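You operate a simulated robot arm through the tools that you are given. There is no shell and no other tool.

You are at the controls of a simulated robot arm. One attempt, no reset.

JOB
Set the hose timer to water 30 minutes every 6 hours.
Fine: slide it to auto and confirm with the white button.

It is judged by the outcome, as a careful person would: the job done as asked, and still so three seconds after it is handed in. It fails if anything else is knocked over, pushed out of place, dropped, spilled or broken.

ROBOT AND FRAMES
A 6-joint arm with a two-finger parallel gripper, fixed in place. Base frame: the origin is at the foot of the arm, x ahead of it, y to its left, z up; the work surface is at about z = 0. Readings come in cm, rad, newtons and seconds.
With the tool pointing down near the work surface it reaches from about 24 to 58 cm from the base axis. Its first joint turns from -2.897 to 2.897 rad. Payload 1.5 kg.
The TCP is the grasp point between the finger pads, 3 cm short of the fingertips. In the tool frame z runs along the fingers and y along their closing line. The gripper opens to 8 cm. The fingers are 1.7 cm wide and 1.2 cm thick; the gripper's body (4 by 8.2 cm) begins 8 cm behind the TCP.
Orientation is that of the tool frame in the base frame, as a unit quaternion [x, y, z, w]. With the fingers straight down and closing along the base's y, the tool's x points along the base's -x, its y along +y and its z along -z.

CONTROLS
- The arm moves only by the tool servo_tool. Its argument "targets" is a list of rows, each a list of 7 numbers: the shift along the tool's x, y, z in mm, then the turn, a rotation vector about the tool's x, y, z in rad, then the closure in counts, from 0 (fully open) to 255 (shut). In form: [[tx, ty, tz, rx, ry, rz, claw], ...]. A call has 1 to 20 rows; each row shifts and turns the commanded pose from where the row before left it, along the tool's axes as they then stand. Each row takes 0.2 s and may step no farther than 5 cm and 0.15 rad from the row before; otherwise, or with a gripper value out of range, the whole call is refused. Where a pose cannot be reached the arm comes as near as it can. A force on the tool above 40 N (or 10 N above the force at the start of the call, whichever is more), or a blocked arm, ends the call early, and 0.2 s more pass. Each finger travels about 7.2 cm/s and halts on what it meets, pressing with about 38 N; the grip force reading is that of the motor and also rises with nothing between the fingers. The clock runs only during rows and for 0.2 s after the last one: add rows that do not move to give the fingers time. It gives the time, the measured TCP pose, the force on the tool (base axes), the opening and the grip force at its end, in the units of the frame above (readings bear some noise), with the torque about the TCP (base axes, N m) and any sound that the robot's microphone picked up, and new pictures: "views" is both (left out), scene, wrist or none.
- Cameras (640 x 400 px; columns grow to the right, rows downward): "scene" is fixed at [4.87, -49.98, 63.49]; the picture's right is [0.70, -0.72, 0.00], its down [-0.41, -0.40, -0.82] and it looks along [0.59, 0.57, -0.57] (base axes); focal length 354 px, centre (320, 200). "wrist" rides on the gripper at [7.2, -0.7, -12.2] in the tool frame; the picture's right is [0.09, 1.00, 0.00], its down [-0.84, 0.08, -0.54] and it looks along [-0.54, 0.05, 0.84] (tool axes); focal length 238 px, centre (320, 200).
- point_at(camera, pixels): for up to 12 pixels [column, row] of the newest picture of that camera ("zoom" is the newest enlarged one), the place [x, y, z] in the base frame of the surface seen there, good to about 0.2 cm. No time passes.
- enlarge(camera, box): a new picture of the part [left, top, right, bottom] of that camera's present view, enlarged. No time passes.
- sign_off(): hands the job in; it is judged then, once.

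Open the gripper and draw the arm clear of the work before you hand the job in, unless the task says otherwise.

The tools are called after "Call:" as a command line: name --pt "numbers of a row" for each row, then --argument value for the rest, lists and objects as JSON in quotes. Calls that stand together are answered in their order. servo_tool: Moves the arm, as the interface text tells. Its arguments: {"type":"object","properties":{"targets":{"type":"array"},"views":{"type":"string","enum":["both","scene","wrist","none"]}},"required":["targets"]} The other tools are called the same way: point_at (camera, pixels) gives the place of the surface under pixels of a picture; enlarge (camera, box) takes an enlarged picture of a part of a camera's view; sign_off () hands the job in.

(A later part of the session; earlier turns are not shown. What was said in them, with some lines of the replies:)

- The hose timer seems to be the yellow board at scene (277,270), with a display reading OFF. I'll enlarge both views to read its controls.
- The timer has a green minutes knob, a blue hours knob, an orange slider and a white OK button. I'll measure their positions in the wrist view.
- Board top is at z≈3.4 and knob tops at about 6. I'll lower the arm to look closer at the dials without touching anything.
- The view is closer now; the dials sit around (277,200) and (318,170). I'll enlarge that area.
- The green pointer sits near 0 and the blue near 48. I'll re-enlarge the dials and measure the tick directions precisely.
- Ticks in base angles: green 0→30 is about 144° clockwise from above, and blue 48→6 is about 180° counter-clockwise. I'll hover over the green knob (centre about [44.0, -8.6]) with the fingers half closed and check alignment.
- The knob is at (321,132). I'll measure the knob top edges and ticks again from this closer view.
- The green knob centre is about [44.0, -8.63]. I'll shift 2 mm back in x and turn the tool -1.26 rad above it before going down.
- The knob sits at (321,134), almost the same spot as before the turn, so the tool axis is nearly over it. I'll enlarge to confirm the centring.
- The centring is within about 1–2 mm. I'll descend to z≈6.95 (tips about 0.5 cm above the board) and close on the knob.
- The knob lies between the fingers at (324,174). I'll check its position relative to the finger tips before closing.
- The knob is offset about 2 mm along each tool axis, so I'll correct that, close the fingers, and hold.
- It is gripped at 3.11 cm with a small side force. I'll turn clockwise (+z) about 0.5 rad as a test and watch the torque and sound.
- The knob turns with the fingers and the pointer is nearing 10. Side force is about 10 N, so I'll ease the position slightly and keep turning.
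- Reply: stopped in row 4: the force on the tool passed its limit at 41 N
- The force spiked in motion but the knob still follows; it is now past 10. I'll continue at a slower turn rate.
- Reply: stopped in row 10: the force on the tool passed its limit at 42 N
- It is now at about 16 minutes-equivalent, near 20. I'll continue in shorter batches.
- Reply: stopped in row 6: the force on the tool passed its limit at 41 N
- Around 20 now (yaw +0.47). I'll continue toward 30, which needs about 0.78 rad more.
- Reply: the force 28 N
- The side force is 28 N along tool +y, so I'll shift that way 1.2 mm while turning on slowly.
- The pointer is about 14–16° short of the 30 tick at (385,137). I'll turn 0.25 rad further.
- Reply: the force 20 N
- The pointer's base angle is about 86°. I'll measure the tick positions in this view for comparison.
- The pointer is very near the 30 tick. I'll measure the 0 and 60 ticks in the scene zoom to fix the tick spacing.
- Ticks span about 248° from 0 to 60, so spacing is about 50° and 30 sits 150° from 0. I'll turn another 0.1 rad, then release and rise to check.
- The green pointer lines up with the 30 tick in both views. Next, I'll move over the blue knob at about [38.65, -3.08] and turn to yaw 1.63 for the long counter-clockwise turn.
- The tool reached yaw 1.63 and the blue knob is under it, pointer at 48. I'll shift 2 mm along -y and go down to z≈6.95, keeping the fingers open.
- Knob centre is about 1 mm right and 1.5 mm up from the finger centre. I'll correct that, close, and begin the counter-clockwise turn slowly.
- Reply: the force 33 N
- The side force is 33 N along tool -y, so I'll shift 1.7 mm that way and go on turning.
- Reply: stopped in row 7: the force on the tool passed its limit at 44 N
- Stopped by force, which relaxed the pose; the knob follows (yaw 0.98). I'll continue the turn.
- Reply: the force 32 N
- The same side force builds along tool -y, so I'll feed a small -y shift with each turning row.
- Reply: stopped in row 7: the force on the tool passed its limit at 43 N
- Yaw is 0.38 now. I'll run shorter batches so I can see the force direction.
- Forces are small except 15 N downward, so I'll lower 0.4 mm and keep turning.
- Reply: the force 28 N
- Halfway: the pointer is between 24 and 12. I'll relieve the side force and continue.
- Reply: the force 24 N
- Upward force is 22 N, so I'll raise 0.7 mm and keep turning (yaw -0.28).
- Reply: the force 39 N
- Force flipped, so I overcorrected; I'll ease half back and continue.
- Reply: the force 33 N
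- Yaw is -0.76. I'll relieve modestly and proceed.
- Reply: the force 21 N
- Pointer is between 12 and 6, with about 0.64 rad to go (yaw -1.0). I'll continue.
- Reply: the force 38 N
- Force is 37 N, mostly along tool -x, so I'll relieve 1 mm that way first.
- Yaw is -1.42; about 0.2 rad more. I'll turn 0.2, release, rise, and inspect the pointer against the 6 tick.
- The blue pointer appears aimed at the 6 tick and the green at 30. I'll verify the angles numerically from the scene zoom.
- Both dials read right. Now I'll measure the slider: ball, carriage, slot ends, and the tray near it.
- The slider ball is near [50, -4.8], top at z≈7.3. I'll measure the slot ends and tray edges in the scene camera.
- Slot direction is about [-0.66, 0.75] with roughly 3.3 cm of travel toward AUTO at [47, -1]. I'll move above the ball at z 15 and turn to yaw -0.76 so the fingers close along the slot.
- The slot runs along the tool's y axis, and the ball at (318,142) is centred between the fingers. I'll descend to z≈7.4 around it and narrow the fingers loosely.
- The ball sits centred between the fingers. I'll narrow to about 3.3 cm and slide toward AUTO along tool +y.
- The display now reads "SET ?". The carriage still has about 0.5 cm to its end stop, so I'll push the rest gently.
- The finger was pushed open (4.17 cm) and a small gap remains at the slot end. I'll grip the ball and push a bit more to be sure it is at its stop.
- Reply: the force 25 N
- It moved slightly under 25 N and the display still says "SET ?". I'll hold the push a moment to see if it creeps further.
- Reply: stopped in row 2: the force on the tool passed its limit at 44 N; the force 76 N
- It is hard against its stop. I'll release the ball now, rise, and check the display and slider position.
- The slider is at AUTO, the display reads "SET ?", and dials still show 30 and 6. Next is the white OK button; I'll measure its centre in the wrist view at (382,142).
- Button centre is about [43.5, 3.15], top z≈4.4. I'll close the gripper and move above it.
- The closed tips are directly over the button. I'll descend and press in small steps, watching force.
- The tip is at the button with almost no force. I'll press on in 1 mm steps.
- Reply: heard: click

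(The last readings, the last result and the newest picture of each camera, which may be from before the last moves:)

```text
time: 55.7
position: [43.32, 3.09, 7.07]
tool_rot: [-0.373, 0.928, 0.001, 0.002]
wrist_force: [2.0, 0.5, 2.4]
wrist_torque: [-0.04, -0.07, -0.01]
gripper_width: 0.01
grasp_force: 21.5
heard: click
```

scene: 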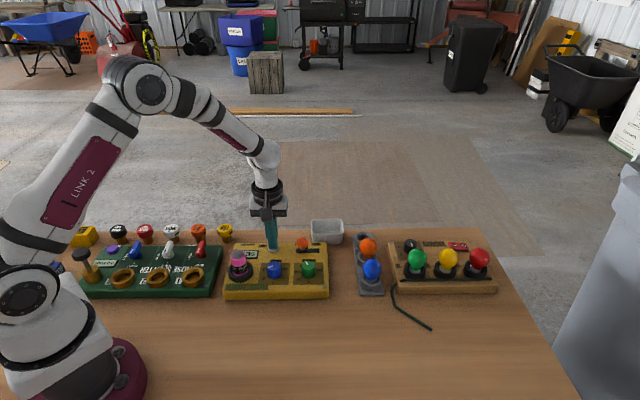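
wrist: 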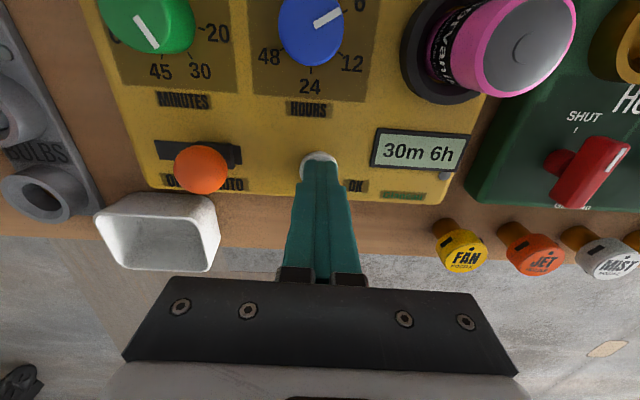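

A click was heard and the display reads "30m 6h". I'll rise straight up, open the gripper and draw the arm back clear.

Call:
servo_tool --pt "0 0 -15 0 0 0 255" --pt "0 0 -35 0 0 0 255" --pt "0 0 -45 0 0 0 255" --pt "0 0 -45 0 0 0 200" --pt "0 0 -45 0 0 0 90" --pt "0 0 -40 0 0 0 0" --pt "0 0 0 0 0 0 0" --pt "0 0 0 0 0 0 0" --pt "0 0 0 0 0 0 0"

Call:
enlarge --camera "scene" --box '[215, 220, 345, 305]'

Call:
enlarge --camera "wrist" --box '[220, 40, 420, 180]'

```text
time: 57.7
position: [43.29, 2.86, 29.48]
tool_rot: [-0.373, 0.928, 0.001, 0.0]
wrist_force: [-1.5, 0.1, -0.3]
wrist_torque: [0.0, 0.01, -0.03]
gripper_width: 8.01
grasp_force: 0.1
```

scene: 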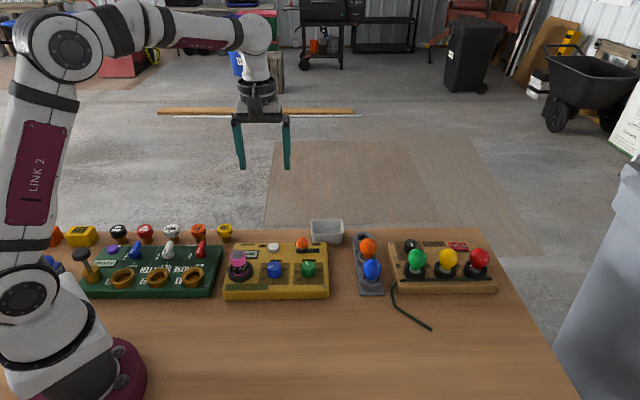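
wrist: 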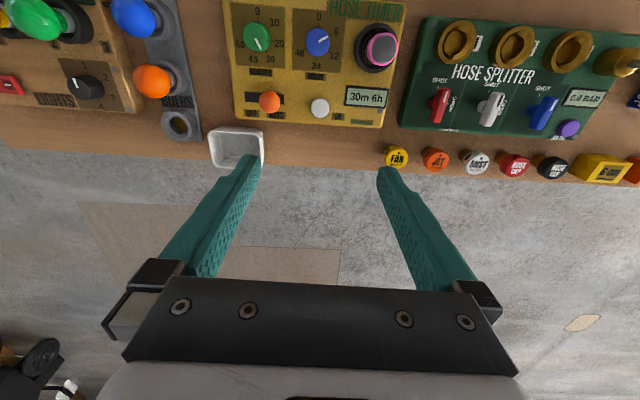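

```text
4.71 times, centred on (280, 262) of scene
```

zoom: 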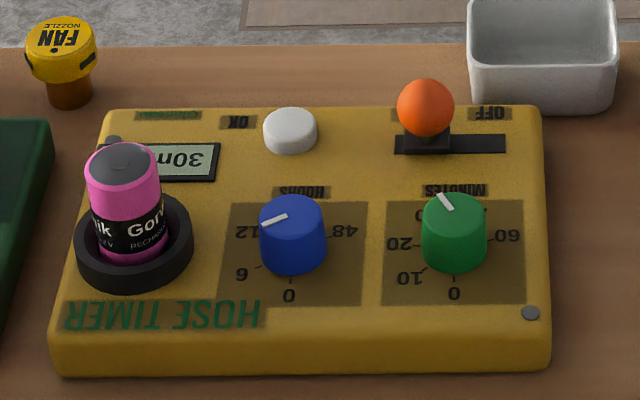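

```text
2.86 times, centred on (320, 110) of wrist
```

zoom: 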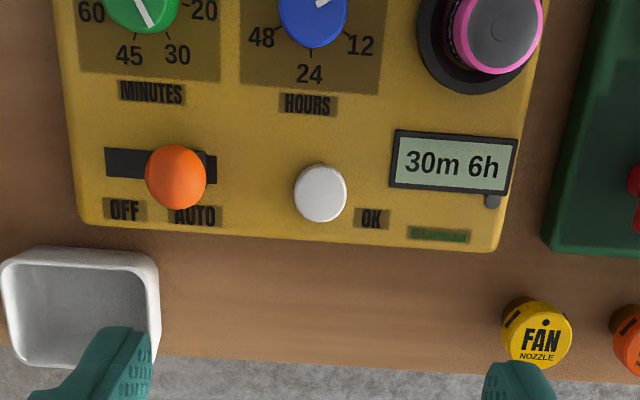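

The display holds "30m 6h" at (366,97), the slider is on AUTO, nothing else has moved, and the arm is clear with the gripper open. I'm handing the job in.

Call:
sign_off

```text
The job is handed in.
```

The hose timer is set to water 30 minutes every 6 hours, and its display now reads "30m 6h".

- **Dials:** I turned the green minutes dial from 0 to 30 and the blue hours dial from 48 to 6.
- **Slider:** It is on AUTO, pushed until it stopped. The display changed to "SET ?" as it moved across.
- **Confirm:** I pressed the white OK button once and heard a click, and "SET ?" changed to "30m 6h".

Turning the dials and pushing the slider tripped the force limit several times. In the last pictures, nothing else had moved. The arm was raised clear of the table with the gripper open when I handed the job in.
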